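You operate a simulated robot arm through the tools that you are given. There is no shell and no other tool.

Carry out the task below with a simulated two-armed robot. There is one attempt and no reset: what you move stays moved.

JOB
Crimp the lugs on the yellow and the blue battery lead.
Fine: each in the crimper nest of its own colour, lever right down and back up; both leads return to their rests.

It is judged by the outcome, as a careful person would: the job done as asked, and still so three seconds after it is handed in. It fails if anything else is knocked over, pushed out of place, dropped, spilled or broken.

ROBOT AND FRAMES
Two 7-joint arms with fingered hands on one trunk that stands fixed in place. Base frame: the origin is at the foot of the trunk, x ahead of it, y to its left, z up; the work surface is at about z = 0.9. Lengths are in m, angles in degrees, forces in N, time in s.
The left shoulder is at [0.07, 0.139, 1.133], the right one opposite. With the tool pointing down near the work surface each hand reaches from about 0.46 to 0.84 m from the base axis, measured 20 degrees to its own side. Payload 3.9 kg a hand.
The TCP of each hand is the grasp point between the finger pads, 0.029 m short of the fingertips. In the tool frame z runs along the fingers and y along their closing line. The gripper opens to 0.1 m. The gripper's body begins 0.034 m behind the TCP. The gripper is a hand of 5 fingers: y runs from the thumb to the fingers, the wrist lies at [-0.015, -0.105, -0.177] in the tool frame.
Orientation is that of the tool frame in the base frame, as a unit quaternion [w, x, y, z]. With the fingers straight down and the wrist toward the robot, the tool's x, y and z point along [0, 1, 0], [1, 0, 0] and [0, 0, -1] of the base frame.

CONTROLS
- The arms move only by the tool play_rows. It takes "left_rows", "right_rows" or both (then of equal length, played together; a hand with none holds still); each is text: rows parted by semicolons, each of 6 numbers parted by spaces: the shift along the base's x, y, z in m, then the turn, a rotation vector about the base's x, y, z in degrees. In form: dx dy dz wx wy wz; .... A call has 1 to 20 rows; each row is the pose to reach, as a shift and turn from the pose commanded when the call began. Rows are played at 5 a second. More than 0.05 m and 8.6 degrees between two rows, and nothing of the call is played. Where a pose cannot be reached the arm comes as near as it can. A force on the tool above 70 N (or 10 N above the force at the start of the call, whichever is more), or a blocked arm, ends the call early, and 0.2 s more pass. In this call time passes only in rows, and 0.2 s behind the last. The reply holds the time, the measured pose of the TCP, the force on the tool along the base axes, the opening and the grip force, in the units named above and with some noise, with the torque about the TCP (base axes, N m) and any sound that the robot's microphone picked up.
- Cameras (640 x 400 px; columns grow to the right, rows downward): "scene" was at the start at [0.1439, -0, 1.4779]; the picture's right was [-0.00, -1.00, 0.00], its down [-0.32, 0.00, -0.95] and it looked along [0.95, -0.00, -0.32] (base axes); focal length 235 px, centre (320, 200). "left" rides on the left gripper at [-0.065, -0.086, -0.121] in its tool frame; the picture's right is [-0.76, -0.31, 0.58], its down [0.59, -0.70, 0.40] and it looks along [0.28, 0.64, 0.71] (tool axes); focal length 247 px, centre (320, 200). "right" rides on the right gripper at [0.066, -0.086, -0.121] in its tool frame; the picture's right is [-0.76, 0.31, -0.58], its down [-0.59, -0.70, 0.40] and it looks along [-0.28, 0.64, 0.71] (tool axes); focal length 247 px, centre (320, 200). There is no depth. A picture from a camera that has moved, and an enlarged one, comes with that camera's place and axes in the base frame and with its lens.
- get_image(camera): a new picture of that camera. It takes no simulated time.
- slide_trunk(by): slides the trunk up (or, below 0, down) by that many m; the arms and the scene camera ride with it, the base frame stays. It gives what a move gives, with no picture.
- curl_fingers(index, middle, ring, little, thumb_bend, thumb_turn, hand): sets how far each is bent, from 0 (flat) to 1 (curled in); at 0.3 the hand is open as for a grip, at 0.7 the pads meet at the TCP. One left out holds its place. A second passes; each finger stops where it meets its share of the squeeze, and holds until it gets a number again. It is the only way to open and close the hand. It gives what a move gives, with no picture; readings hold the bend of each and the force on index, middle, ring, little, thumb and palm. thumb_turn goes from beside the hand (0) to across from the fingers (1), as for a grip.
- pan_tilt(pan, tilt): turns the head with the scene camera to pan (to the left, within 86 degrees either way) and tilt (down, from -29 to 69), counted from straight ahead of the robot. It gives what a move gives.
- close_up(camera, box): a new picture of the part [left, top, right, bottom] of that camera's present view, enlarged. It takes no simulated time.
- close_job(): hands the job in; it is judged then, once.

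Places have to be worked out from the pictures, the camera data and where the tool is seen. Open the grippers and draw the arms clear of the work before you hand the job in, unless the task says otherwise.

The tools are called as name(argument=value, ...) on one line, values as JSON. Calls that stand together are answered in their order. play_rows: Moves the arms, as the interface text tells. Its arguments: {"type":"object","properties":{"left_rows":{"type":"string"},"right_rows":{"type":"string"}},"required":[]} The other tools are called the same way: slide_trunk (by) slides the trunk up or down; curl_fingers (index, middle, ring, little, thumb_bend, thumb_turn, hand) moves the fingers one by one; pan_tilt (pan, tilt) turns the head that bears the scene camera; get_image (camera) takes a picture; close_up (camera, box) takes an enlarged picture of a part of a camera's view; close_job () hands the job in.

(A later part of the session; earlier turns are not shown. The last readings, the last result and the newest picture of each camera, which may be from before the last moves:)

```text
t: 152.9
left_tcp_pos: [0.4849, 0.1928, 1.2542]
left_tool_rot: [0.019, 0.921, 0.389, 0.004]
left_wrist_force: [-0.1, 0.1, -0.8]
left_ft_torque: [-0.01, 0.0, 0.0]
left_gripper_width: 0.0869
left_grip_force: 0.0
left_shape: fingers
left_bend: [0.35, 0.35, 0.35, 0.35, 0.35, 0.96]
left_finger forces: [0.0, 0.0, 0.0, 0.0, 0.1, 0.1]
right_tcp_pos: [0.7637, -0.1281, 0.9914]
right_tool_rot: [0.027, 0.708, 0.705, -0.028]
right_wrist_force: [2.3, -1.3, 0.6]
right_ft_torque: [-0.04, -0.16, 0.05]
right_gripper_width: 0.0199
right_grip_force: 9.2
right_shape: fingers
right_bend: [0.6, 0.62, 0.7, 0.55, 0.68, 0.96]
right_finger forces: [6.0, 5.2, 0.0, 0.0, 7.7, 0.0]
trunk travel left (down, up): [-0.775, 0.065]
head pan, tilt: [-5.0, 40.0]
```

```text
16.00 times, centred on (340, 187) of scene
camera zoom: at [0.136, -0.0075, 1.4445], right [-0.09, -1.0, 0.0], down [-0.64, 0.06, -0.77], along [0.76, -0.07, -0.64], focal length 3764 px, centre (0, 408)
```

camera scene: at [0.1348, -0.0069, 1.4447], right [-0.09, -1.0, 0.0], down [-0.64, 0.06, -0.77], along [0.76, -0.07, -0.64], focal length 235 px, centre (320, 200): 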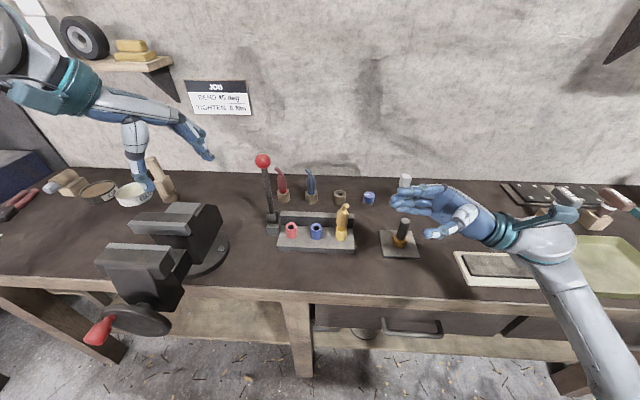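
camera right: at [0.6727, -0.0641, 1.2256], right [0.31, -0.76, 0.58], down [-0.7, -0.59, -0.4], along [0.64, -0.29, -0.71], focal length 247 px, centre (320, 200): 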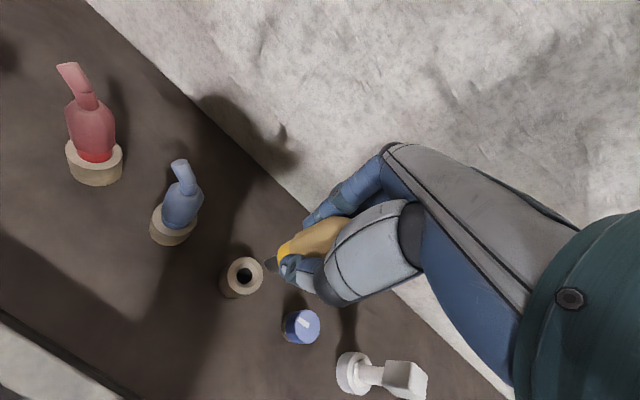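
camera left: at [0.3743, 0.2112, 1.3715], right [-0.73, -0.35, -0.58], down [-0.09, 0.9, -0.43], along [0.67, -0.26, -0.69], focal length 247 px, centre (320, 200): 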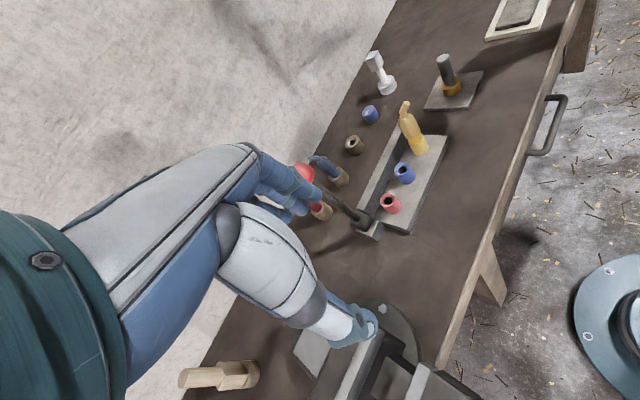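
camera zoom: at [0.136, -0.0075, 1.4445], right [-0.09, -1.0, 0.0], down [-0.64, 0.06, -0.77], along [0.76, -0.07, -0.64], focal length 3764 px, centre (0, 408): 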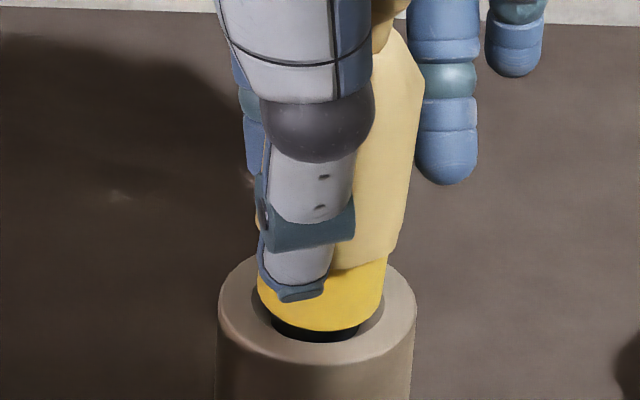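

Only 3–4 mm remain, and the pin is fully guided. I'll open the hand gently and let it settle.

curl_fingers(hand="right", index=0.56, middle=0.56, ring=0.56, little=0.5, thumb_bend=0.58)

curl_fingers(hand="right", index=0.42, middle=0.42, ring=0.42, little=0.42, thumb_bend=0.42)

close_up(camera="left", box=[320, 80, 370, 150])

close_up(camera="scene", box=[320, 160, 360, 200])

```text
t: 153.9
left_tcp_pos: [0.4843, 0.1949, 1.2555]
left_tool_rot: [0.019, 0.921, 0.389, 0.004]
left_wrist_force: [-0.3, -0.2, 0.1]
left_ft_torque: [-0.02, 0.0, -0.03]
left_gripper_width: 0.0868
left_grip_force: 0.1
left_shape: fingers
left_bend: [0.35, 0.35, 0.35, 0.35, 0.35, 0.96]
left_finger forces: [0.0, 0.1, 0.1, 0.1, 0.1, 0.0]
right_tcp_pos: [0.7615, -0.1283, 0.9916]
right_tool_rot: [0.028, 0.708, 0.706, -0.028]
right_wrist_force: [0.7, -0.4, -1.1]
right_ft_torque: [-0.02, -0.02, 0.0]
right_gripper_width: 0.0336
right_grip_force: 0.1
right_shape: fingers
right_bend: [0.56, 0.56, 0.56, 0.5, 0.57, 0.97]
right_finger forces: [0.0, 0.1, 0.0, 0.1, 0.0, 0.1]
trunk travel left (down, up): [-0.775, 0.065]
head pan, tilt: [-5.0, 40.0]
```

```text
t: 154.9
left_tcp_pos: [0.4844, 0.1931, 1.2538]
left_tool_rot: [0.02, 0.921, 0.39, 0.005]
left_wrist_force: [0.5, -0.5, 0.0]
left_ft_torque: [-0.02, 0.0, -0.01]
left_gripper_width: 0.0867
left_grip_force: 0.1
left_shape: fingers
left_bend: [0.35, 0.35, 0.35, 0.35, 0.35, 0.96]
left_finger forces: [0.1, 0.0, 0.0, 0.1, 0.0, 0.0]
right_tcp_pos: [0.7628, -0.1279, 0.9916]
right_tool_rot: [0.028, 0.708, 0.705, -0.027]
right_wrist_force: [0.6, 0.5, -0.1]
right_ft_torque: [0.0, 0.03, 0.03]
right_gripper_width: 0.0692
right_grip_force: 0.1
right_shape: fingers
right_bend: [0.42, 0.42, 0.42, 0.42, 0.42, 0.97]
right_finger forces: [0.0, 0.1, 0.0, 0.1, 0.0, 0.0]
trunk travel left (down, up): [-0.775, 0.065]
head pan, tilt: [-5.0, 40.0]
```

```text
5.71 times, centred on (345, 115) of left
camera zoom: at [0.3748, 0.2107, 1.3712], right [-0.73, -0.35, -0.58], down [-0.09, 0.9, -0.43], along [0.67, -0.27, -0.69], focal length 1411 px, centre (177, 686)
```

zoom: 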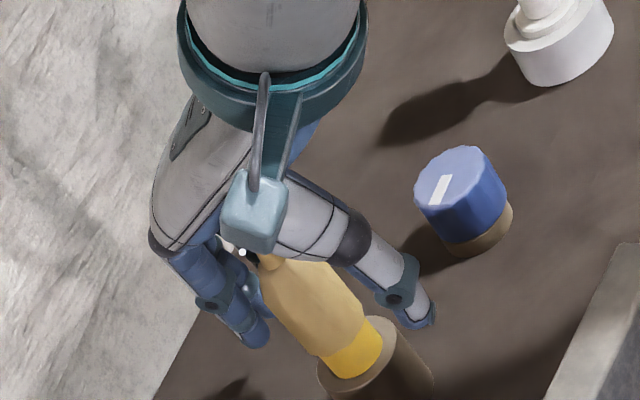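

```text
10.00 times, centred on (340, 180) of scene
camera zoom: at [0.1353, -0.0073, 1.4446], right [-0.09, -1.0, 0.0], down [-0.64, 0.06, -0.77], along [0.76, -0.07, -0.64], focal length 2352 px, centre (120, 400)
```

zoom: 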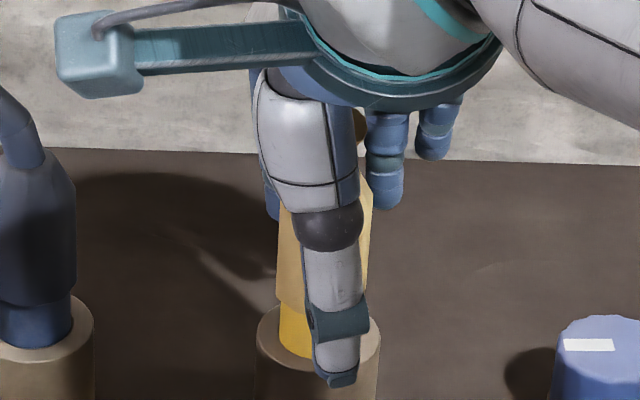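

The yellow lead is seated in its rest. I'll lift the hand straight up clear of it.

play_rows(right_rows="0 0 0.02 0 0 0;0 0 0.045 0 0 0;0 0 0.075 0 0 0;-0.01 0 0.105 1.5 0 0;-0.02 0 0.125 3 0 0;-0.03 0 0.135 4.5 0 0")

close_up(camera="scene", box=[250, 120, 410, 240])

get_image(camera="right")

close_up(camera="left", box=[290, 60, 430, 220])

```text
t: 156.3
left_tcp_pos: [0.4833, 0.1943, 1.2547]
left_tool_rot: [0.02, 0.921, 0.388, 0.005]
left_wrist_force: [0.2, 0.0, -0.6]
left_ft_torque: [-0.01, -0.01, 0.01]
left_gripper_width: 0.0869
left_grip_force: 0.1
left_shape: fingers
left_bend: [0.35, 0.35, 0.35, 0.35, 0.35, 0.96]
left_finger forces: [0.0, 0.0, 0.1, 0.1, 0.0, 0.1]
right_tcp_pos: [0.7318, -0.1269, 1.1266]
right_tool_rot: [0.001, 0.707, 0.707, 0.0]
right_wrist_force: [-0.8, -0.2, 0.2]
right_ft_torque: [-0.04, 0.0, 0.02]
right_gripper_width: 0.0697
right_grip_force: 0.0
right_shape: fingers
right_bend: [0.42, 0.42, 0.42, 0.42, 0.42, 0.98]
right_finger forces: [0.0, 0.0, 0.0, 0.0, 0.0, 0.0]
trunk travel left (down, up): [-0.775, 0.065]
head pan, tilt: [-5.0, 40.0]
```

```text
3.33 times, centred on (330, 180) of scene
camera zoom: at [0.1348, -0.0076, 1.4446], right [-0.09, -1.0, 0.0], down [-0.64, 0.06, -0.77], along [0.76, -0.07, -0.64], focal length 784 px, centre (287, 267)
```

zoom: 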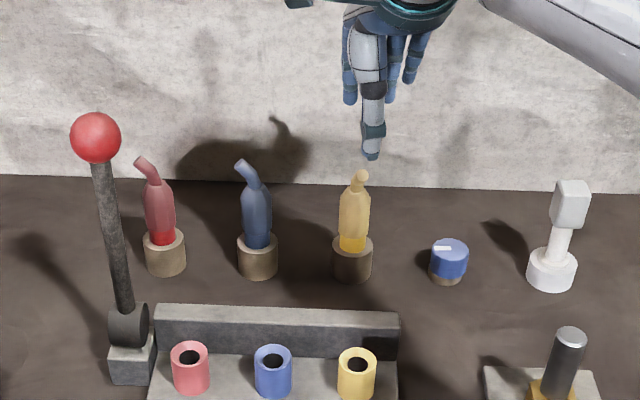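

```text
taken
camera right: at [0.6457, -0.0622, 1.247], right [0.3, -0.76, 0.58], down [-0.7, -0.59, -0.4], along [0.64, -0.28, -0.71], focal length 247 px, centre (320, 200)
```

right: 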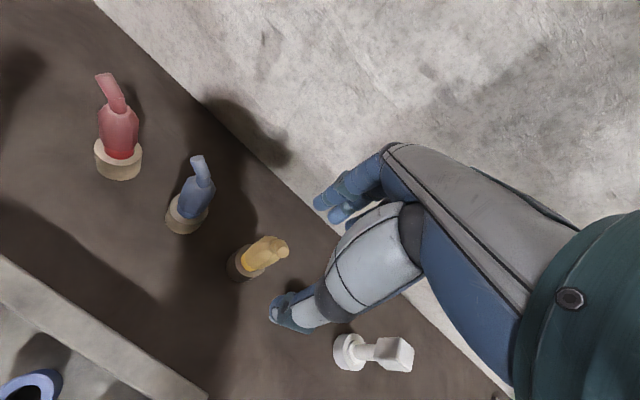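

```text
2.50 times, centred on (360, 140) of left
camera zoom: at [0.3743, 0.2103, 1.3714], right [-0.73, -0.35, -0.58], down [-0.08, 0.9, -0.43], along [0.67, -0.27, -0.69], focal length 617 px, centre (220, 350)
```

zoom: 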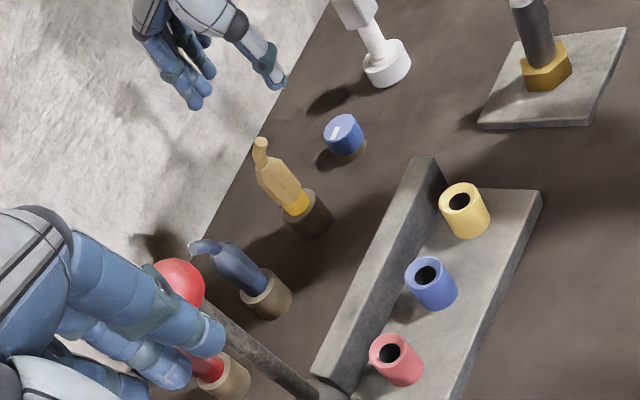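

The yellow lead is back in its rest and everything else is undisturbed. Blue sits slightly further out, so I'll raise the trunk 6 cm for better reach from above, with both hands clear.

slide_trunk(by=0.06)

get_image(camera="scene")

get_image(camera="left")

```text
t: 157.3
left_tcp_pos: [0.485, 0.1934, 1.3139]
left_tool_rot: [0.019, 0.921, 0.389, 0.004]
left_wrist_force: [-0.1, 0.9, -0.5]
left_ft_torque: [0.01, -0.02, -0.01]
left_gripper_width: 0.0869
left_grip_force: 0.0
left_shape: fingers
left_bend: [0.35, 0.35, 0.35, 0.35, 0.35, 0.96]
left_finger forces: [0.0, 0.0, 0.0, 0.1, 0.0, 0.0]
right_tcp_pos: [0.7316, -0.1267, 1.1869]
right_tool_rot: [0.0, 0.709, 0.705, 0.0]
right_wrist_force: [-0.7, 0.2, -0.3]
right_ft_torque: [-0.04, 0.01, 0.01]
right_gripper_width: 0.0697
right_grip_force: 0.1
right_shape: fingers
right_bend: [0.42, 0.42, 0.42, 0.42, 0.42, 0.98]
right_finger forces: [0.1, 0.0, 0.0, 0.0, 0.0, 0.0]
trunk travel left (down, up): [-0.835, 0.005]
head pan, tilt: [-5.0, 40.0]
```

```text
taken
camera scene: at [0.1355, -0.0073, 1.5046], right [-0.09, -1.0, 0.0], down [-0.64, 0.06, -0.77], along [0.76, -0.07, -0.64], focal length 235 px, centre (320, 200)
```

scene: 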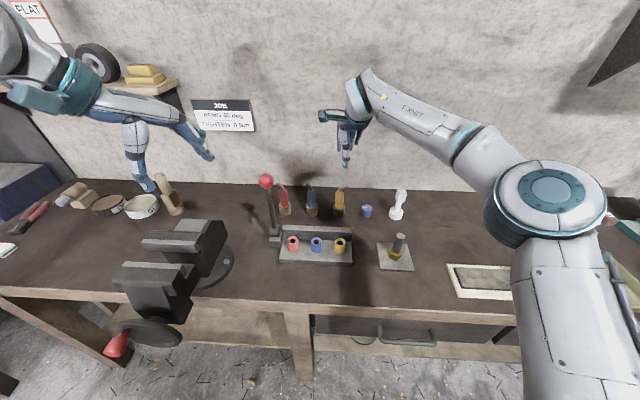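

```text
taken
camera left: at [0.3751, 0.2107, 1.4311], right [-0.73, -0.35, -0.58], down [-0.09, 0.9, -0.43], along [0.67, -0.27, -0.69], focal length 247 px, centre (320, 200)
```

left: 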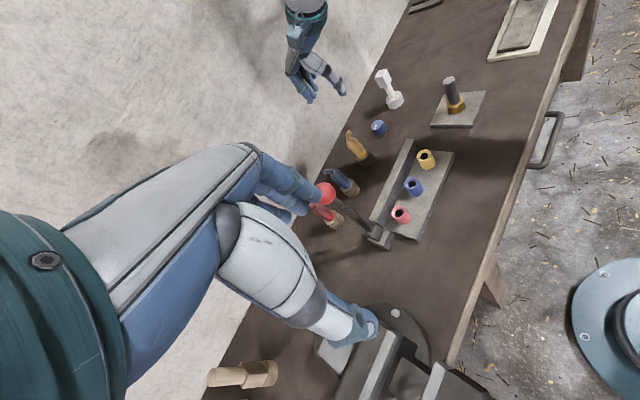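

Now I'll move the right hand over the blue lead.

play_rows(right_rows="0.01 0.03 0 0 0 0;0.02 0.06 -0.005 0 0 0;0.032 0.085 -0.02 0 0 0;0.042 0.098 -0.05 0 0 0;0.047 0.098 -0.08 0 0 0")

close_up(camera="scene", box=[250, 120, 390, 240])

close_up(camera="left", box=[270, 80, 410, 220])

get_image(camera="right")

```text
t: 158.5
left_tcp_pos: [0.4871, 0.194, 1.3134]
left_tool_rot: [0.018, 0.921, 0.389, 0.004]
left_wrist_force: [0.3, -0.3, 0.6]
left_ft_torque: [-0.01, 0.01, -0.02]
left_gripper_width: 0.0867
left_grip_force: 0.2
left_shape: fingers
left_bend: [0.35, 0.35, 0.35, 0.35, 0.35, 0.96]
left_finger forces: [0.0, 0.0, 0.0, 0.0, 0.1, 0.0]
right_tcp_pos: [0.7748, -0.0314, 1.1046]
right_tool_rot: [0.0, 0.708, 0.706, 0.001]
right_wrist_force: [0.6, 0.2, 0.1]
right_ft_torque: [-0.01, 0.01, -0.02]
right_gripper_width: 0.0697
right_grip_force: 0.1
right_shape: fingers
right_bend: [0.42, 0.42, 0.42, 0.42, 0.42, 0.98]
right_finger forces: [0.0, 0.0, 0.0, 0.0, 0.0, 0.0]
right hand out of reach, approached as far as the arm can: row 3, 4, 5
trunk travel left (down, up): [-0.835, 0.005]
head pan, tilt: [-5.0, 40.0]
```

```text
3.33 times, centred on (320, 180) of scene
camera zoom: at [0.1365, -0.0074, 1.5045], right [-0.09, -1.0, 0.0], down [-0.64, 0.06, -0.77], along [0.76, -0.07, -0.64], focal length 784 px, centre (320, 267)
```

zoom: 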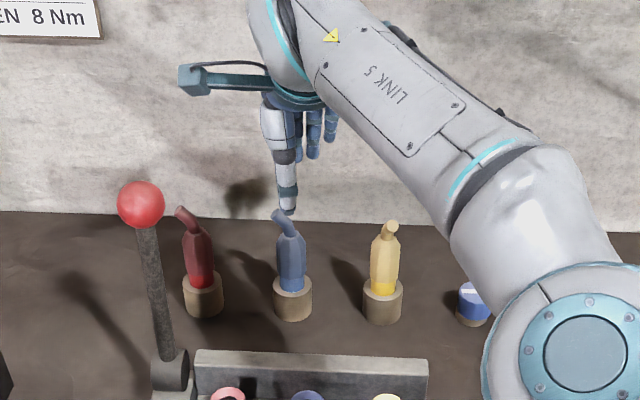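

```text
2.86 times, centred on (340, 150) of left
camera zoom: at [0.376, 0.2106, 1.4309], right [-0.74, -0.35, -0.58], down [-0.09, 0.9, -0.43], along [0.67, -0.27, -0.69], focal length 706 px, centre (263, 343)
```

zoom: 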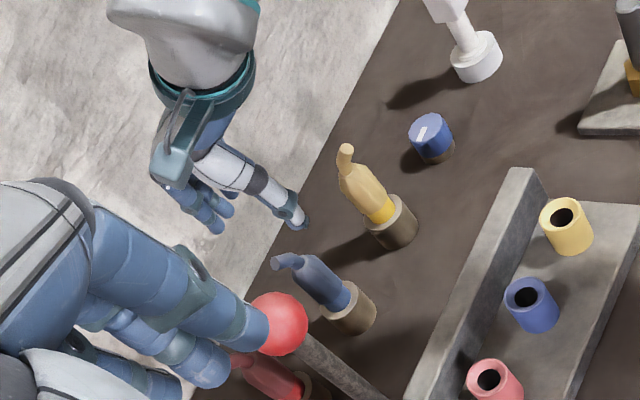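

```text
taken
camera right: at [0.6892, 0.0346, 1.2247], right [0.3, -0.76, 0.58], down [-0.7, -0.59, -0.4], along [0.64, -0.28, -0.71], focal length 247 px, centre (320, 200)
```

right: 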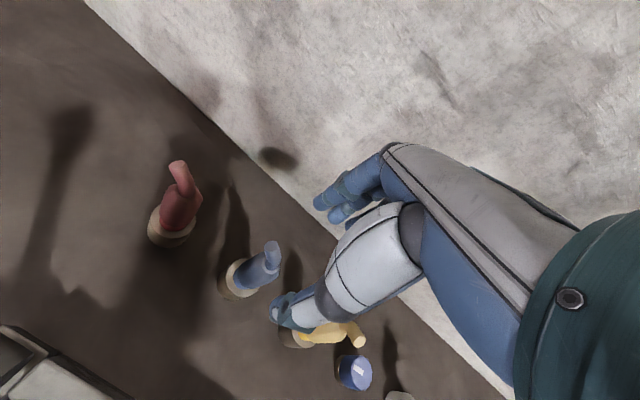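

The hand is over the blue lead within a couple of mm. I'll descend with a small +y correction, stopping above the final height to check.

play_rows(right_rows="0 0.001 -0.03 0 0 0;0.001 0.002 -0.055 0 0 0;0.001 0.0025 -0.075 0 0 0;0.001 0.0025 -0.09 0 0 0")

close_up(camera="scene", box=[280, 150, 350, 220])

close_up(camera="left", box=[290, 100, 370, 200])

close_up(camera="right", box=[200, 180, 440, 360])

```text
t: 159.5
left_tcp_pos: [0.4848, 0.1948, 1.3137]
left_tool_rot: [0.019, 0.921, 0.389, 0.004]
left_wrist_force: [0.1, 0.3, -1.0]
left_ft_torque: [0.0, 0.0, 0.03]
left_gripper_width: 0.0867
left_grip_force: 0.1
left_shape: fingers
left_bend: [0.35, 0.35, 0.35, 0.35, 0.35, 0.96]
left_finger forces: [0.0, 0.1, 0.1, 0.1, 0.0, 0.1]
right_tcp_pos: [0.7755, -0.0297, 1.0153]
right_tool_rot: [-0.001, 0.708, 0.706, 0.0]
right_wrist_force: [0.6, 0.1, -0.3]
right_ft_torque: [0.02, 0.03, 0.02]
right_gripper_width: 0.0697
right_grip_force: 0.1
right_shape: fingers
right_bend: [0.42, 0.42, 0.42, 0.42, 0.42, 0.98]
right_finger forces: [0.0, 0.0, 0.1, 0.0, 0.1, 0.0]
trunk travel left (down, up): [-0.835, 0.005]
head pan, tilt: [-5.0, 40.0]
```

```text
5.71 times, centred on (315, 185) of scene
camera zoom: at [0.1361, -0.0074, 1.5045], right [-0.09, -1.0, 0.0], down [-0.64, 0.06, -0.77], along [0.76, -0.07, -0.64], focal length 1344 px, centre (349, 286)
```

zoom: 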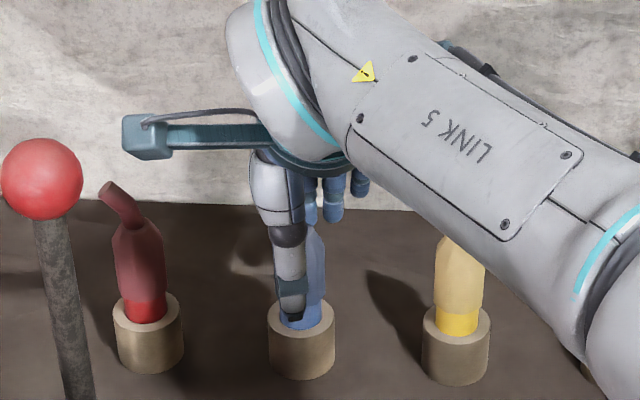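

```text
4.00 times, centred on (330, 150) of left
camera zoom: at [0.3756, 0.2106, 1.431], right [-0.73, -0.35, -0.58], down [-0.09, 0.9, -0.43], along [0.67, -0.27, -0.69], focal length 988 px, centre (280, 400)
```

zoom: 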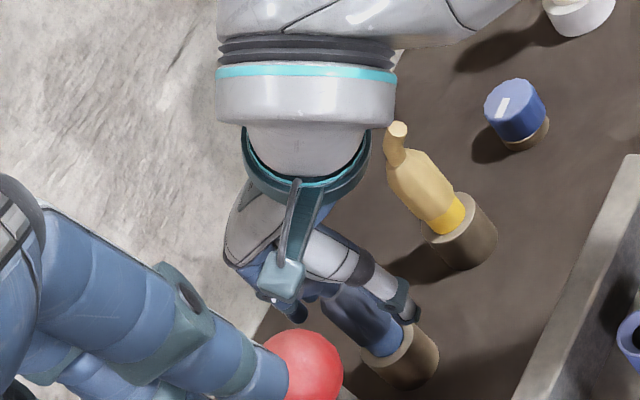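

```text
2.22 times, centred on (320, 270) of right
camera zoom: at [0.6904, 0.0371, 1.1347], right [0.3, -0.76, 0.58], down [-0.7, -0.59, -0.4], along [0.64, -0.28, -0.71], focal length 549 px, centre (320, 44)
```

zoom: 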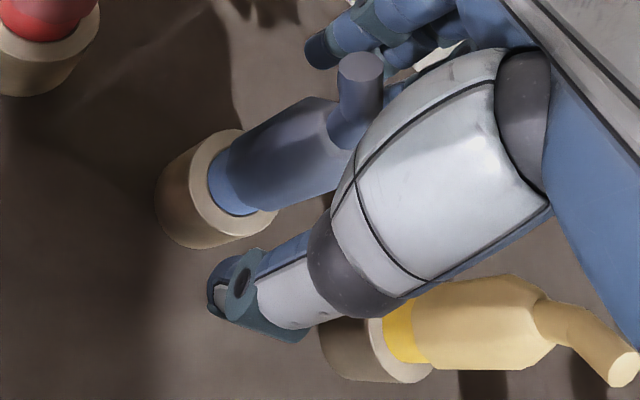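

The thumb is about 4 mm to the +y side of the boot. I'll correct that and go down the last 16 mm.

play_rows(right_rows="0 -0.002 -0.004 0 0 0;0 -0.004 -0.008 0 0 0;0 -0.004 -0.012 0 0 0;0 -0.004 -0.016 0 0 0")

close_up(camera="scene", box=[280, 150, 350, 220])

close_up(camera="right", box=[200, 180, 440, 360])

```text
t: 160.5
left_tcp_pos: [0.4849, 0.1941, 1.3147]
left_tool_rot: [0.019, 0.921, 0.388, 0.004]
left_wrist_force: [0.3, 0.6, -0.2]
left_ft_torque: [0.0, 0.02, -0.01]
left_gripper_width: 0.0868
left_grip_force: 0.1
left_shape: fingers
left_bend: [0.35, 0.35, 0.35, 0.35, 0.35, 0.96]
left_finger forces: [0.0, 0.0, 0.0, 0.0, 0.1, 0.0]
right_tcp_pos: [0.7778, -0.033, 0.9987]
right_tool_rot: [-0.001, 0.708, 0.706, 0.0]
right_wrist_force: [0.5, -0.3, 0.6]
right_ft_torque: [0.0, 0.01, -0.03]
right_gripper_width: 0.0693
right_grip_force: 0.0
right_shape: fingers
right_bend: [0.42, 0.42, 0.42, 0.42, 0.42, 0.98]
right_finger forces: [0.0, 0.0, 0.0, 0.0, 0.0, 0.1]
trunk travel left (down, up): [-0.835, 0.005]
head pan, tilt: [-5.0, 40.0]
```

```text
5.71 times, centred on (315, 185) of scene
camera zoom: at [0.1354, -0.0074, 1.5046], right [-0.09, -1.0, 0.0], down [-0.64, 0.06, -0.77], along [0.76, -0.07, -0.64], focal length 1344 px, centre (349, 286)
```

zoom: 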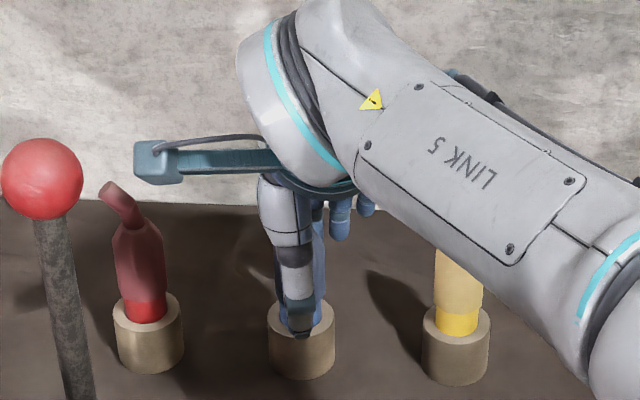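

```text
2.22 times, centred on (320, 270) of right
camera zoom: at [0.6908, 0.0333, 1.1193], right [0.3, -0.76, 0.58], down [-0.7, -0.59, -0.4], along [0.64, -0.29, -0.71], focal length 549 px, centre (320, 44)
```

zoom: 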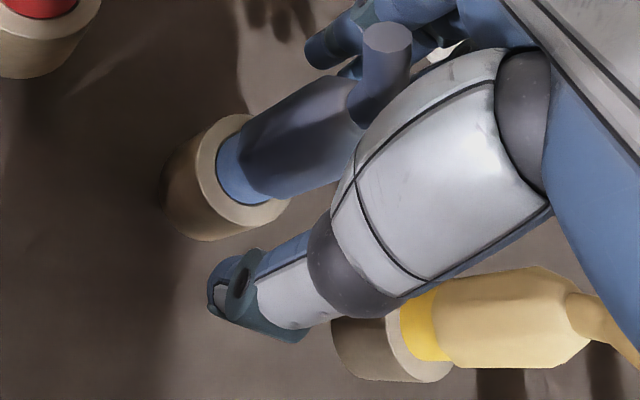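

The thumb is aligned with the boot and nothing is touching. I'll close gently to first contact.

curl_fingers(hand="right", index=0.54, middle=0.58, ring=0.56, little=0.5, thumb_bend=0.57)

curl_fingers(hand="right", index=0.58, middle=0.61, ring=0.6, thumb_bend=0.59)

close_up(camera="right", box=[200, 180, 440, 360])

```text
t: 161.5
left_tcp_pos: [0.4841, 0.1932, 1.3144]
left_tool_rot: [0.019, 0.921, 0.388, 0.005]
left_wrist_force: [-0.3, 0.0, 0.1]
left_ft_torque: [0.03, -0.02, -0.03]
left_gripper_width: 0.0871
left_grip_force: 0.0
left_shape: fingers
left_bend: [0.35, 0.35, 0.35, 0.35, 0.35, 0.96]
left_finger forces: [0.1, 0.0, 0.0, 0.1, 0.0, 0.1]
right_tcp_pos: [0.7766, -0.0319, 1.0003]
right_tool_rot: [0.0, 0.708, 0.706, 0.0]
right_wrist_force: [0.0, -0.5, 0.5]
right_ft_torque: [-0.01, 0.0, -0.03]
right_gripper_width: 0.0382
right_grip_force: 0.3
right_shape: fingers
right_bend: [0.54, 0.57, 0.56, 0.5, 0.56, 0.98]
right_finger forces: [0.0, 0.2, 0.1, 0.1, 0.1, 0.1]
trunk travel left (down, up): [-0.835, 0.005]
head pan, tilt: [-5.0, 40.0]
```

```text
t: 162.5
left_tcp_pos: [0.4847, 0.1941, 1.3144]
left_tool_rot: [0.02, 0.921, 0.389, 0.004]
left_wrist_force: [-1.1, -0.8, 0.2]
left_ft_torque: [0.01, -0.03, -0.01]
left_gripper_width: 0.0868
left_grip_force: 0.0
left_shape: fingers
left_bend: [0.35, 0.35, 0.35, 0.35, 0.35, 0.96]
left_finger forces: [0.0, 0.0, 0.0, 0.0, 0.0, 0.0]
right_tcp_pos: [0.7762, -0.0336, 0.9995]
right_tool_rot: [0.0, 0.708, 0.706, 0.0]
right_wrist_force: [1.0, 0.0, 1.5]
right_ft_torque: [0.03, -0.07, 0.04]
right_gripper_width: 0.0309
right_grip_force: 1.3
right_shape: fingers
right_bend: [0.57, 0.59, 0.6, 0.5, 0.59, 0.98]
right_finger forces: [0.1, 1.6, 0.0, 0.1, 0.1, 0.0]
trunk travel left (down, up): [-0.835, 0.005]
head pan, tilt: [-5.0, 40.0]
```

```text
2.22 times, centred on (320, 270) of right
camera zoom: at [0.6909, 0.0332, 1.1196], right [0.3, -0.76, 0.58], down [-0.7, -0.59, -0.4], along [0.64, -0.29, -0.71], focal length 549 px, centre (320, 44)
```

zoom: 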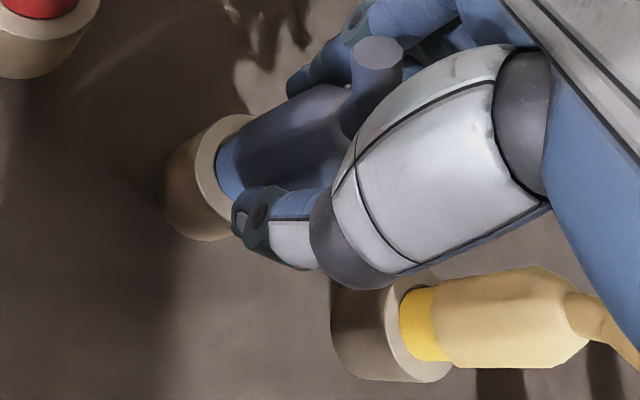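

The middle finger touches first with 1.6 N. I'll bring the thumb in to balance, then squeeze.

curl_fingers(hand="right", thumb_bend=0.64)

curl_fingers(hand="right", index=0.64, middle=0.62, ring=0.68, thumb_bend=0.68)

close_up(camera="right", box=[200, 180, 440, 360])

close_up(camera="scene", box=[280, 150, 350, 220])

```text
t: 163.5
left_tcp_pos: [0.4846, 0.195, 1.3147]
left_tool_rot: [0.019, 0.921, 0.389, 0.004]
left_wrist_force: [-1.0, 0.2, -1.6]
left_ft_torque: [0.02, 0.02, -0.01]
left_gripper_width: 0.0871
left_grip_force: 0.1
left_shape: fingers
left_bend: [0.35, 0.35, 0.35, 0.35, 0.35, 0.96]
left_finger forces: [0.0, 0.0, 0.0, 0.0, 0.0, 0.1]
right_tcp_pos: [0.7777, -0.0333, 1.0]
right_tool_rot: [0.0, 0.708, 0.706, 0.0]
right_wrist_force: [1.8, 0.0, 1.1]
right_ft_torque: [-0.05, -0.06, 0.01]
right_gripper_width: 0.0255
right_grip_force: 1.9
right_shape: fingers
right_bend: [0.57, 0.59, 0.6, 0.5, 0.63, 0.98]
right_finger forces: [0.3, 1.9, 0.0, 0.0, 0.4, 0.0]
trunk travel left (down, up): [-0.835, 0.005]
head pan, tilt: [-5.0, 40.0]
```

```text
t: 164.5
left_tcp_pos: [0.4845, 0.1942, 1.3148]
left_tool_rot: [0.019, 0.921, 0.39, 0.004]
left_wrist_force: [0.9, -0.4, 0.8]
left_ft_torque: [0.0, -0.01, 0.01]
left_gripper_width: 0.0873
left_grip_force: 0.3
left_shape: fingers
left_bend: [0.35, 0.35, 0.35, 0.35, 0.35, 0.96]
left_finger forces: [0.1, 0.0, 0.1, 0.1, 0.0, 0.0]
right_tcp_pos: [0.7764, -0.0323, 0.9994]
right_tool_rot: [0.0, 0.708, 0.706, 0.001]
right_wrist_force: [2.7, 0.3, 2.7]
right_ft_torque: [-0.02, -0.07, 0.03]
right_gripper_width: 0.0223
right_grip_force: 5.4
right_shape: fingers
right_bend: [0.59, 0.6, 0.68, 0.5, 0.65, 0.97]
right_finger forces: [4.1, 2.1, 0.0, 0.0, 3.0, 0.0]
trunk travel left (down, up): [-0.835, 0.005]
head pan, tilt: [-5.0, 40.0]
```

```text
2.22 times, centred on (320, 270) of right
camera zoom: at [0.6909, 0.0332, 1.1197], right [0.3, -0.76, 0.58], down [-0.7, -0.59, -0.4], along [0.64, -0.29, -0.71], focal length 549 px, centre (320, 44)
```

zoom: 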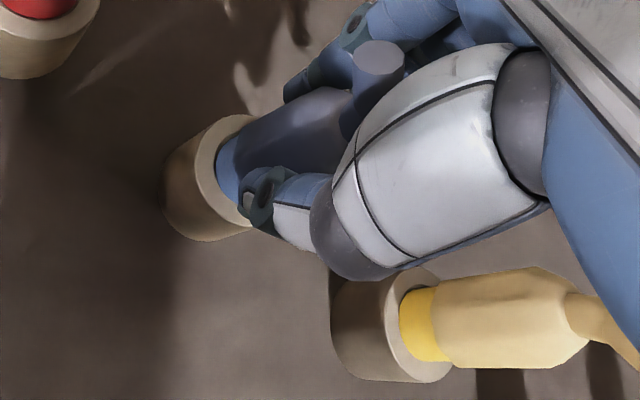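

```text
5.71 times, centred on (315, 185) of scene
camera zoom: at [0.1355, -0.0074, 1.5046], right [-0.09, -1.0, 0.0], down [-0.64, 0.06, -0.77], along [0.76, -0.07, -0.64], focal length 1344 px, centre (349, 286)
```

zoom: 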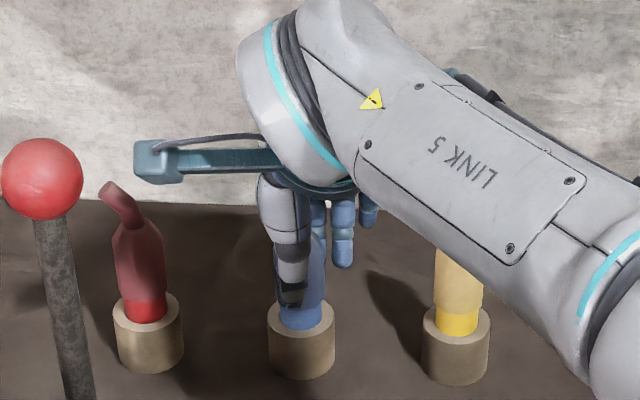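

A 2.7 N net +x force remains because the fingers outpush the thumb. I'll shift +x 3 mm to balance, then squeeze with the thumb.

play_rows(right_rows="0.0015 0 0 0 0 0;0.003 0 0 0 0 0")

curl_fingers(hand="right", thumb_bend=0.74)

close_up(camera="scene", box=[280, 150, 350, 220])

```text
t: 165.1
left_tcp_pos: [0.4836, 0.1941, 1.3151]
left_tool_rot: [0.02, 0.921, 0.389, 0.004]
left_wrist_force: [1.2, 0.6, 0.3]
left_ft_torque: [0.02, 0.02, -0.01]
left_gripper_width: 0.0873
left_grip_force: 0.1
left_shape: fingers
left_bend: [0.35, 0.35, 0.35, 0.35, 0.35, 0.96]
left_finger forces: [0.0, 0.0, 0.1, 0.0, 0.0, 0.1]
right_tcp_pos: [0.7786, -0.0306, 0.9999]
right_tool_rot: [0.0, 0.708, 0.706, 0.0]
right_wrist_force: [0.0, 0.2, 0.9]
right_ft_torque: [0.0, 0.0, 0.0]
right_gripper_width: 0.0222
right_grip_force: 4.3
right_shape: fingers
right_bend: [0.6, 0.61, 0.68, 0.5, 0.65, 0.97]
right_finger forces: [3.0, 1.2, 0.0, 0.0, 4.0, 0.0]
trunk travel left (down, up): [-0.835, 0.005]
head pan, tilt: [-5.0, 40.0]
```

```text
t: 166.1
left_tcp_pos: [0.4857, 0.1942, 1.3151]
left_tool_rot: [0.02, 0.921, 0.39, 0.005]
left_wrist_force: [0.3, 0.5, -0.2]
left_ft_torque: [0.0, -0.04, 0.01]
left_gripper_width: 0.0868
left_grip_force: 0.2
left_shape: fingers
left_bend: [0.35, 0.35, 0.35, 0.35, 0.35, 0.96]
left_finger forces: [0.1, 0.0, 0.0, 0.1, 0.2, 0.0]
right_tcp_pos: [0.7802, -0.0324, 0.9995]
right_tool_rot: [0.0, 0.708, 0.706, 0.0]
right_wrist_force: [-0.1, 0.7, -0.4]
right_ft_torque: [0.0, 0.0, 0.04]
right_gripper_width: 0.021
right_grip_force: 6.6
right_shape: fingers
right_bend: [0.59, 0.6, 0.68, 0.5, 0.68, 0.97]
right_finger forces: [5.0, 1.9, 0.1, 0.1, 6.9, 0.0]
trunk travel left (down, up): [-0.835, 0.005]
head pan, tilt: [-5.0, 40.0]
```

```text
5.71 times, centred on (315, 185) of scene
camera zoom: at [0.1354, -0.0073, 1.5046], right [-0.09, -1.0, 0.0], down [-0.64, 0.06, -0.77], along [0.76, -0.07, -0.64], focal length 1344 px, centre (349, 286)
```

zoom: 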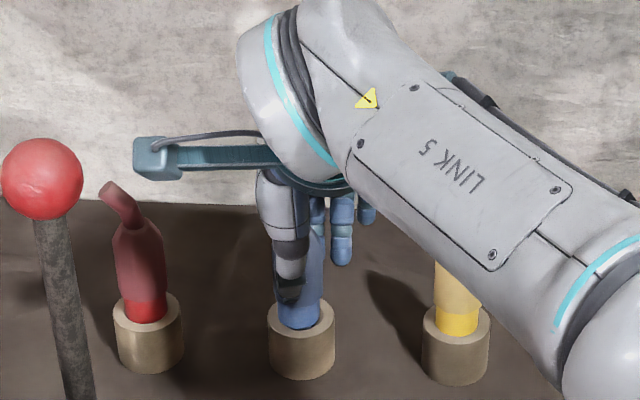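

Forces balance now with zero net load. A touch more squeeze, then a slow lift test.

curl_fingers(hand="right", middle=0.65, thumb_bend=0.78)

play_rows(right_rows="0 0 0.004 0 0 0;0 0 0.008 0 0 0;0 0 0.012 0 0 0;0 0 0.016 0 0 0")

close_up(camera="scene", box=[280, 150, 350, 220])

close_up(camera="right", box=[200, 180, 440, 360])

```text
t: 167.1
left_tcp_pos: [0.4842, 0.1943, 1.3143]
left_tool_rot: [0.019, 0.921, 0.389, 0.004]
left_wrist_force: [-0.8, 0.3, 1.0]
left_ft_torque: [0.02, 0.01, 0.01]
left_gripper_width: 0.0869
left_grip_force: 0.1
left_shape: fingers
left_bend: [0.35, 0.35, 0.35, 0.35, 0.35, 0.96]
left_finger forces: [0.0, 0.0, 0.0, 0.0, 0.1, 0.0]
right_tcp_pos: [0.7804, -0.0326, 0.9994]
right_tool_rot: [0.0, 0.708, 0.706, 0.0]
right_wrist_force: [0.2, -0.8, 0.4]
right_ft_torque: [-0.03, -0.02, 0.02]
right_gripper_width: 0.0203
right_grip_force: 9.8
right_shape: fingers
right_bend: [0.58, 0.61, 0.68, 0.5, 0.64, 0.96]
right_finger forces: [6.0, 4.3, 0.0, 0.0, 9.9, 0.0]
trunk travel left (down, up): [-0.835, 0.005]
head pan, tilt: [-5.0, 40.0]
```

```text
t: 168.1
left_tcp_pos: [0.4838, 0.1935, 1.3142]
left_tool_rot: [0.019, 0.921, 0.389, 0.004]
left_wrist_force: [-0.2, 0.2, -0.8]
left_ft_torque: [-0.02, 0.02, 0.03]
left_gripper_width: 0.0868
left_grip_force: 0.1
left_shape: fingers
left_bend: [0.35, 0.35, 0.35, 0.35, 0.35, 0.96]
left_finger forces: [0.0, 0.0, 0.1, 0.0, 0.0, 0.0]
right_tcp_pos: [0.78, -0.0319, 1.0147]
right_tool_rot: [0.0, 0.708, 0.706, 0.0]
right_wrist_force: [0.1, -0.3, -1.7]
right_ft_torque: [-0.05, 0.05, -0.02]
right_gripper_width: 0.0202
right_grip_force: 10.3
right_shape: fingers
right_bend: [0.58, 0.61, 0.68, 0.5, 0.64, 0.96]
right_finger forces: [6.0, 4.5, 0.0, 0.0, 10.0, 0.0]
trunk travel left (down, up): [-0.835, 0.005]
head pan, tilt: [-5.0, 40.0]
```

```text
5.71 times, centred on (315, 185) of scene
camera zoom: at [0.1354, -0.0073, 1.5046], right [-0.09, -1.0, 0.0], down [-0.64, 0.06, -0.77], along [0.76, -0.07, -0.64], focal length 1344 px, centre (349, 286)
```

zoom: 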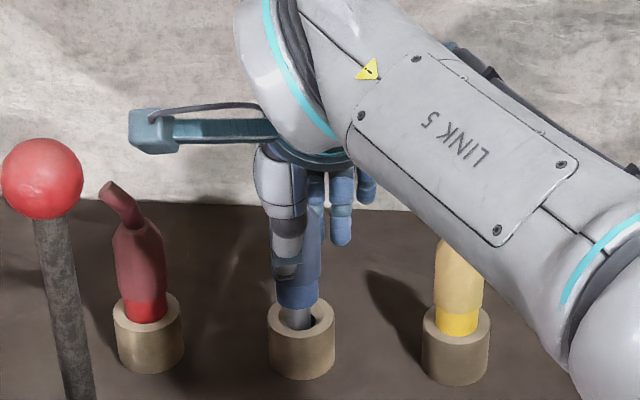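

```text
2.22 times, centred on (320, 270) of right
camera zoom: at [0.6936, 0.0341, 1.1357], right [0.3, -0.76, 0.58], down [-0.7, -0.59, -0.4], along [0.64, -0.29, -0.71], focal length 549 px, centre (320, 44)
```

zoom: 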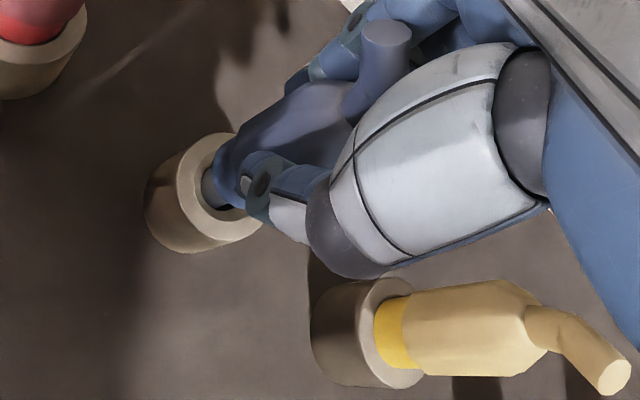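

The blue lead lifts cleanly. I'll raise it straight until the pin is clear, then bring it back toward the robot.

play_rows(right_rows="0 0 0.008 0 0 0;0 0 0.016 0 0 0;0 0 0.026 0 0 0;0 0 0.036 0 0 0;-0.001 0 0.046 0 0 0;-0.004 0 0.058 0 0 0;-0.02 0 0.07 0 0 0;-0.045 0 0.08 0 0 0")

close_up(camera="scene", box=[260, 130, 400, 260])

get_image(camera="right")

```text
t: 169.9
left_tcp_pos: [0.4828, 0.1942, 1.3143]
left_tool_rot: [0.018, 0.921, 0.389, 0.004]
left_wrist_force: [-0.6, -0.6, 0.5]
left_ft_torque: [-0.01, -0.02, 0.03]
left_gripper_width: 0.0869
left_grip_force: 0.0
left_shape: fingers
left_bend: [0.35, 0.35, 0.35, 0.35, 0.35, 0.96]
left_finger forces: [0.1, 0.0, 0.0, 0.1, 0.1, 0.0]
right_tcp_pos: [0.7339, -0.0334, 1.0968]
right_tool_rot: [0.0, 0.708, 0.706, 0.0]
right_wrist_force: [0.5, 0.1, -0.6]
right_ft_torque: [-0.03, -0.03, 0.0]
right_gripper_width: 0.0201
right_grip_force: 9.7
right_shape: fingers
right_bend: [0.58, 0.61, 0.68, 0.5, 0.64, 0.96]
right_finger forces: [6.2, 3.9, 0.0, 0.0, 10.0, 0.1]
trunk travel left (down, up): [-0.835, 0.005]
head pan, tilt: [-5.0, 40.0]
```

```text
3.08 times, centred on (330, 195) of scene
camera zoom: at [0.1339, -0.0079, 1.5047], right [-0.09, -1.0, 0.0], down [-0.64, 0.06, -0.77], along [0.76, -0.07, -0.64], focal length 724 px, centre (289, 215)
```

zoom: 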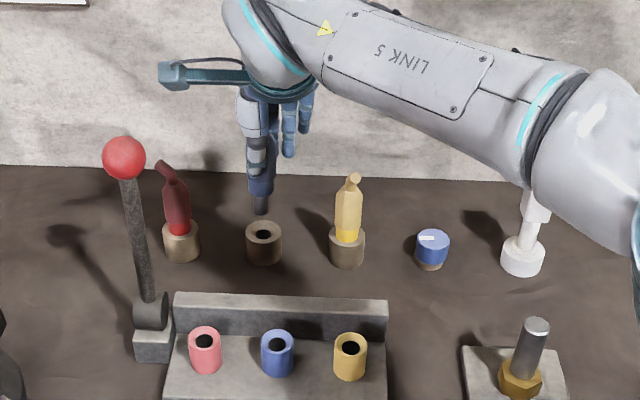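

```text
taken
camera right: at [0.6486, 0.0332, 1.2173], right [0.3, -0.76, 0.58], down [-0.7, -0.59, -0.4], along [0.64, -0.28, -0.71], focal length 247 px, centre (320, 200)
```

right: 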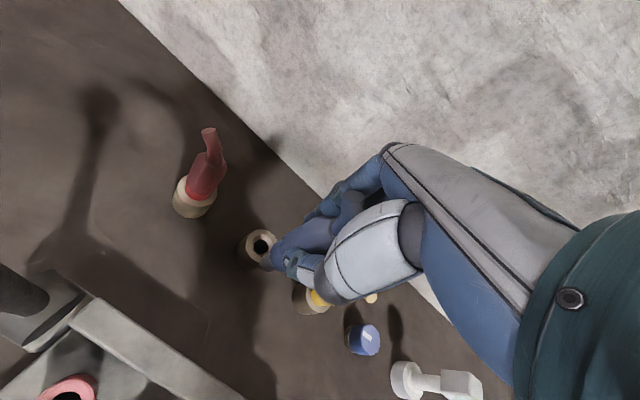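

The blue lead is held steadily. I'll carry it over to above the blue nest.

play_rows(right_rows="-0.03 -0.001 0.005 0 0 0;-0.06 -0.002 0.005 0 0 0;-0.09 -0.003 0.005 0 0 0;-0.12 -0.004 0 0 0 0;-0.144 -0.004 -0.005 0 0 0")

close_up(camera="scene", box=[285, 170, 355, 260])

close_up(camera="left", box=[360, 90, 460, 210])

close_up(camera="right", box=[160, 180, 380, 380])

```text
t: 171.1
left_tcp_pos: [0.4834, 0.1941, 1.3155]
left_tool_rot: [0.019, 0.921, 0.389, 0.004]
left_wrist_force: [0.6, -0.1, -0.8]
left_ft_torque: [-0.01, 0.0, 0.01]
left_gripper_width: 0.0868
left_grip_force: 0.1
left_shape: fingers
left_bend: [0.35, 0.35, 0.35, 0.35, 0.35, 0.96]
left_finger forces: [0.1, 0.0, 0.1, 0.0, 0.1, 0.0]
right_tcp_pos: [0.5901, -0.0367, 1.091]
right_tool_rot: [0.0, 0.709, 0.706, -0.001]
right_wrist_force: [-0.6, -0.2, -1.7]
right_ft_torque: [0.0, 0.03, 0.04]
right_gripper_width: 0.0202
right_grip_force: 10.5
right_shape: fingers
right_bend: [0.58, 0.61, 0.68, 0.5, 0.64, 0.96]
right_finger forces: [6.3, 4.1, 0.0, 0.0, 10.0, 0.0]
trunk travel left (down, up): [-0.835, 0.005]
head pan, tilt: [-5.0, 40.0]
```

```text
4.44 times, centred on (320, 215) of scene
camera zoom: at [0.1345, -0.0073, 1.5047], right [-0.09, -1.0, 0.0], down [-0.64, 0.06, -0.77], along [0.76, -0.07, -0.64], focal length 1046 px, centre (320, 133)
```

zoom: 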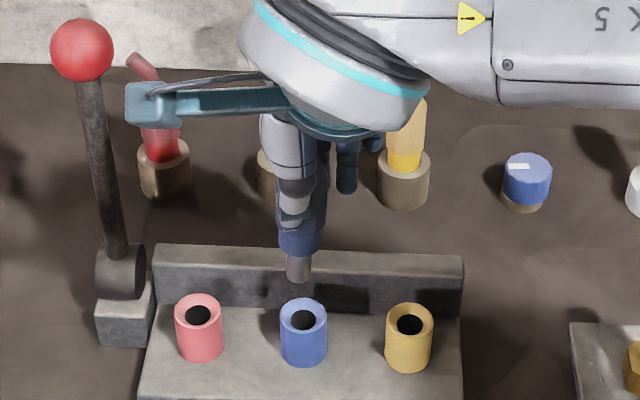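

```text
3.33 times, centred on (410, 150) of left
camera zoom: at [0.3741, 0.2107, 1.4315], right [-0.73, -0.35, -0.58], down [-0.08, 0.9, -0.43], along [0.67, -0.27, -0.69], focal length 823 px, centre (20, 367)
```

zoom: 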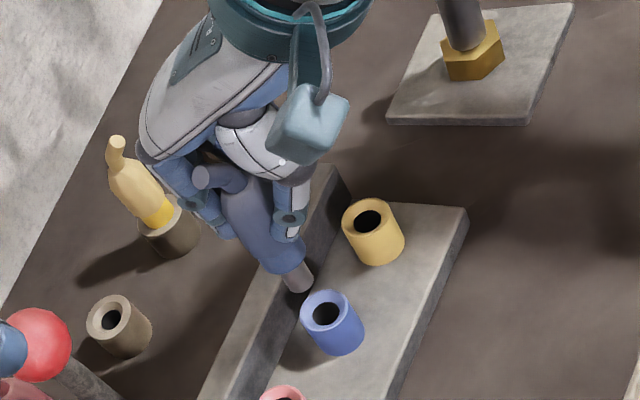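

```text
2.00 times, centred on (270, 280) of right
camera zoom: at [0.5048, 0.0291, 1.2117], right [0.3, -0.76, 0.58], down [-0.7, -0.59, -0.4], along [0.64, -0.29, -0.71], focal length 494 px, centre (420, 40)
```

zoom: 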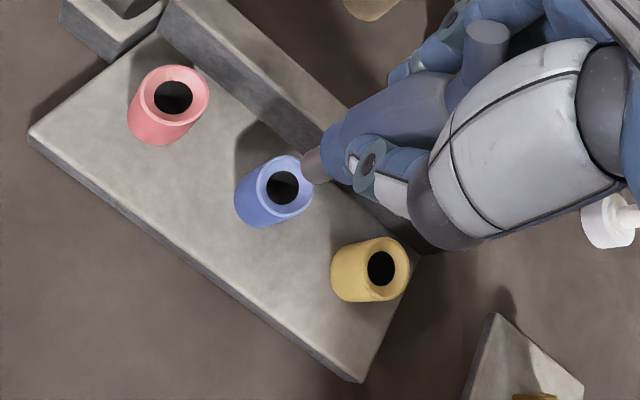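

The pin is about 4 mm in x and 3 mm in y from the blue nest centre. I'll correct that and lower to 1.5 cm above the rim.

play_rows(right_rows="-0.002 -0.0015 -0.005 0 0 0;-0.004 -0.003 -0.01 0 0 0;-0.004 -0.003 -0.02 0 0 0")

close_up(camera="scene", box=[305, 215, 335, 245])

close_up(camera="left", box=[395, 140, 435, 190])

close_up(camera="right", box=[220, 220, 340, 320])

```text
t: 171.9
left_tcp_pos: [0.4853, 0.1936, 1.314]
left_tool_rot: [0.02, 0.921, 0.39, 0.004]
left_wrist_force: [-1.0, 0.4, -0.1]
left_ft_torque: [-0.04, 0.0, 0.0]
left_gripper_width: 0.0868
left_grip_force: 0.1
left_shape: fingers
left_bend: [0.35, 0.35, 0.35, 0.35, 0.35, 0.96]
left_finger forces: [0.1, 0.1, 0.0, 0.1, 0.0, 0.0]
right_tcp_pos: [0.5869, -0.0396, 1.0697]
right_tool_rot: [0.0, 0.708, 0.706, 0.0]
right_wrist_force: [0.0, 0.2, -0.5]
right_ft_torque: [0.0, -0.01, 0.0]
right_gripper_width: 0.0199
right_grip_force: 10.6
right_shape: fingers
right_bend: [0.58, 0.61, 0.68, 0.5, 0.64, 0.96]
right_finger forces: [6.3, 4.2, 0.0, 0.0, 10.1, 0.0]
trunk travel left (down, up): [-0.835, 0.005]
head pan, tilt: [-5.0, 40.0]
```

```text
13.33 times, centred on (320, 230) of scene
camera zoom: at [0.1361, -0.0072, 1.5045], right [-0.09, -1.0, 0.0], down [-0.64, 0.06, -0.77], along [0.76, -0.07, -0.64], focal length 3137 px, centre (320, -200)
```

zoom: 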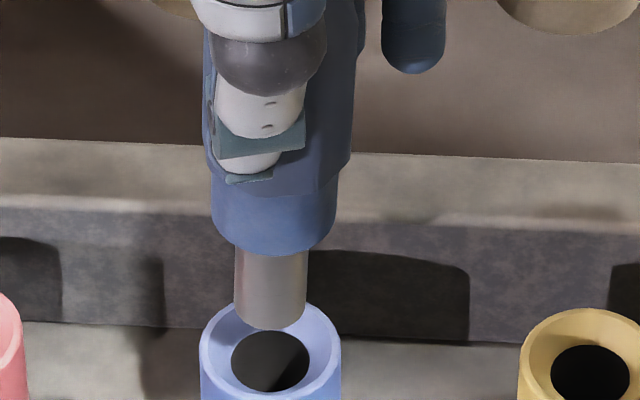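

```text
8.00 times, centred on (415, 165) of left
camera zoom: at [0.3756, 0.2108, 1.431], right [-0.73, -0.35, -0.58], down [-0.09, 0.9, -0.43], along [0.67, -0.27, -0.69], focal length 1976 px, centre (-440, 480)
```

zoom: 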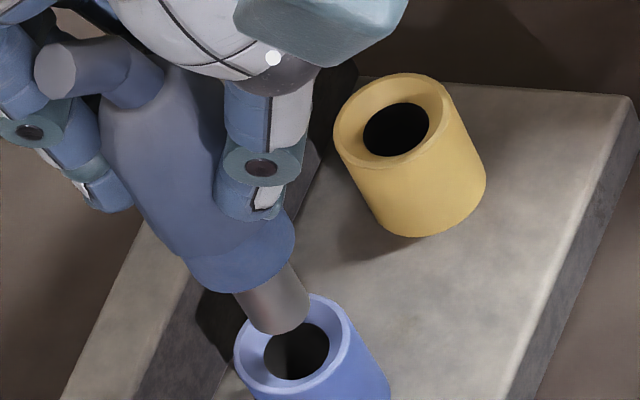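

```text
4.00 times, centred on (280, 270) of right
camera zoom: at [0.5016, 0.0266, 1.1898], right [0.3, -0.76, 0.58], down [-0.7, -0.59, -0.4], along [0.64, -0.28, -0.71], focal length 988 px, centre (480, -80)
```

zoom: 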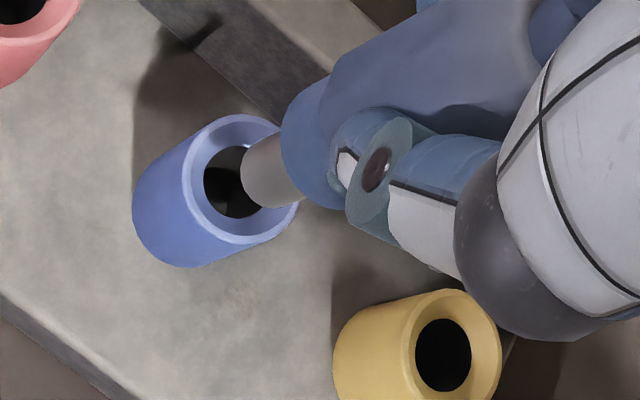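

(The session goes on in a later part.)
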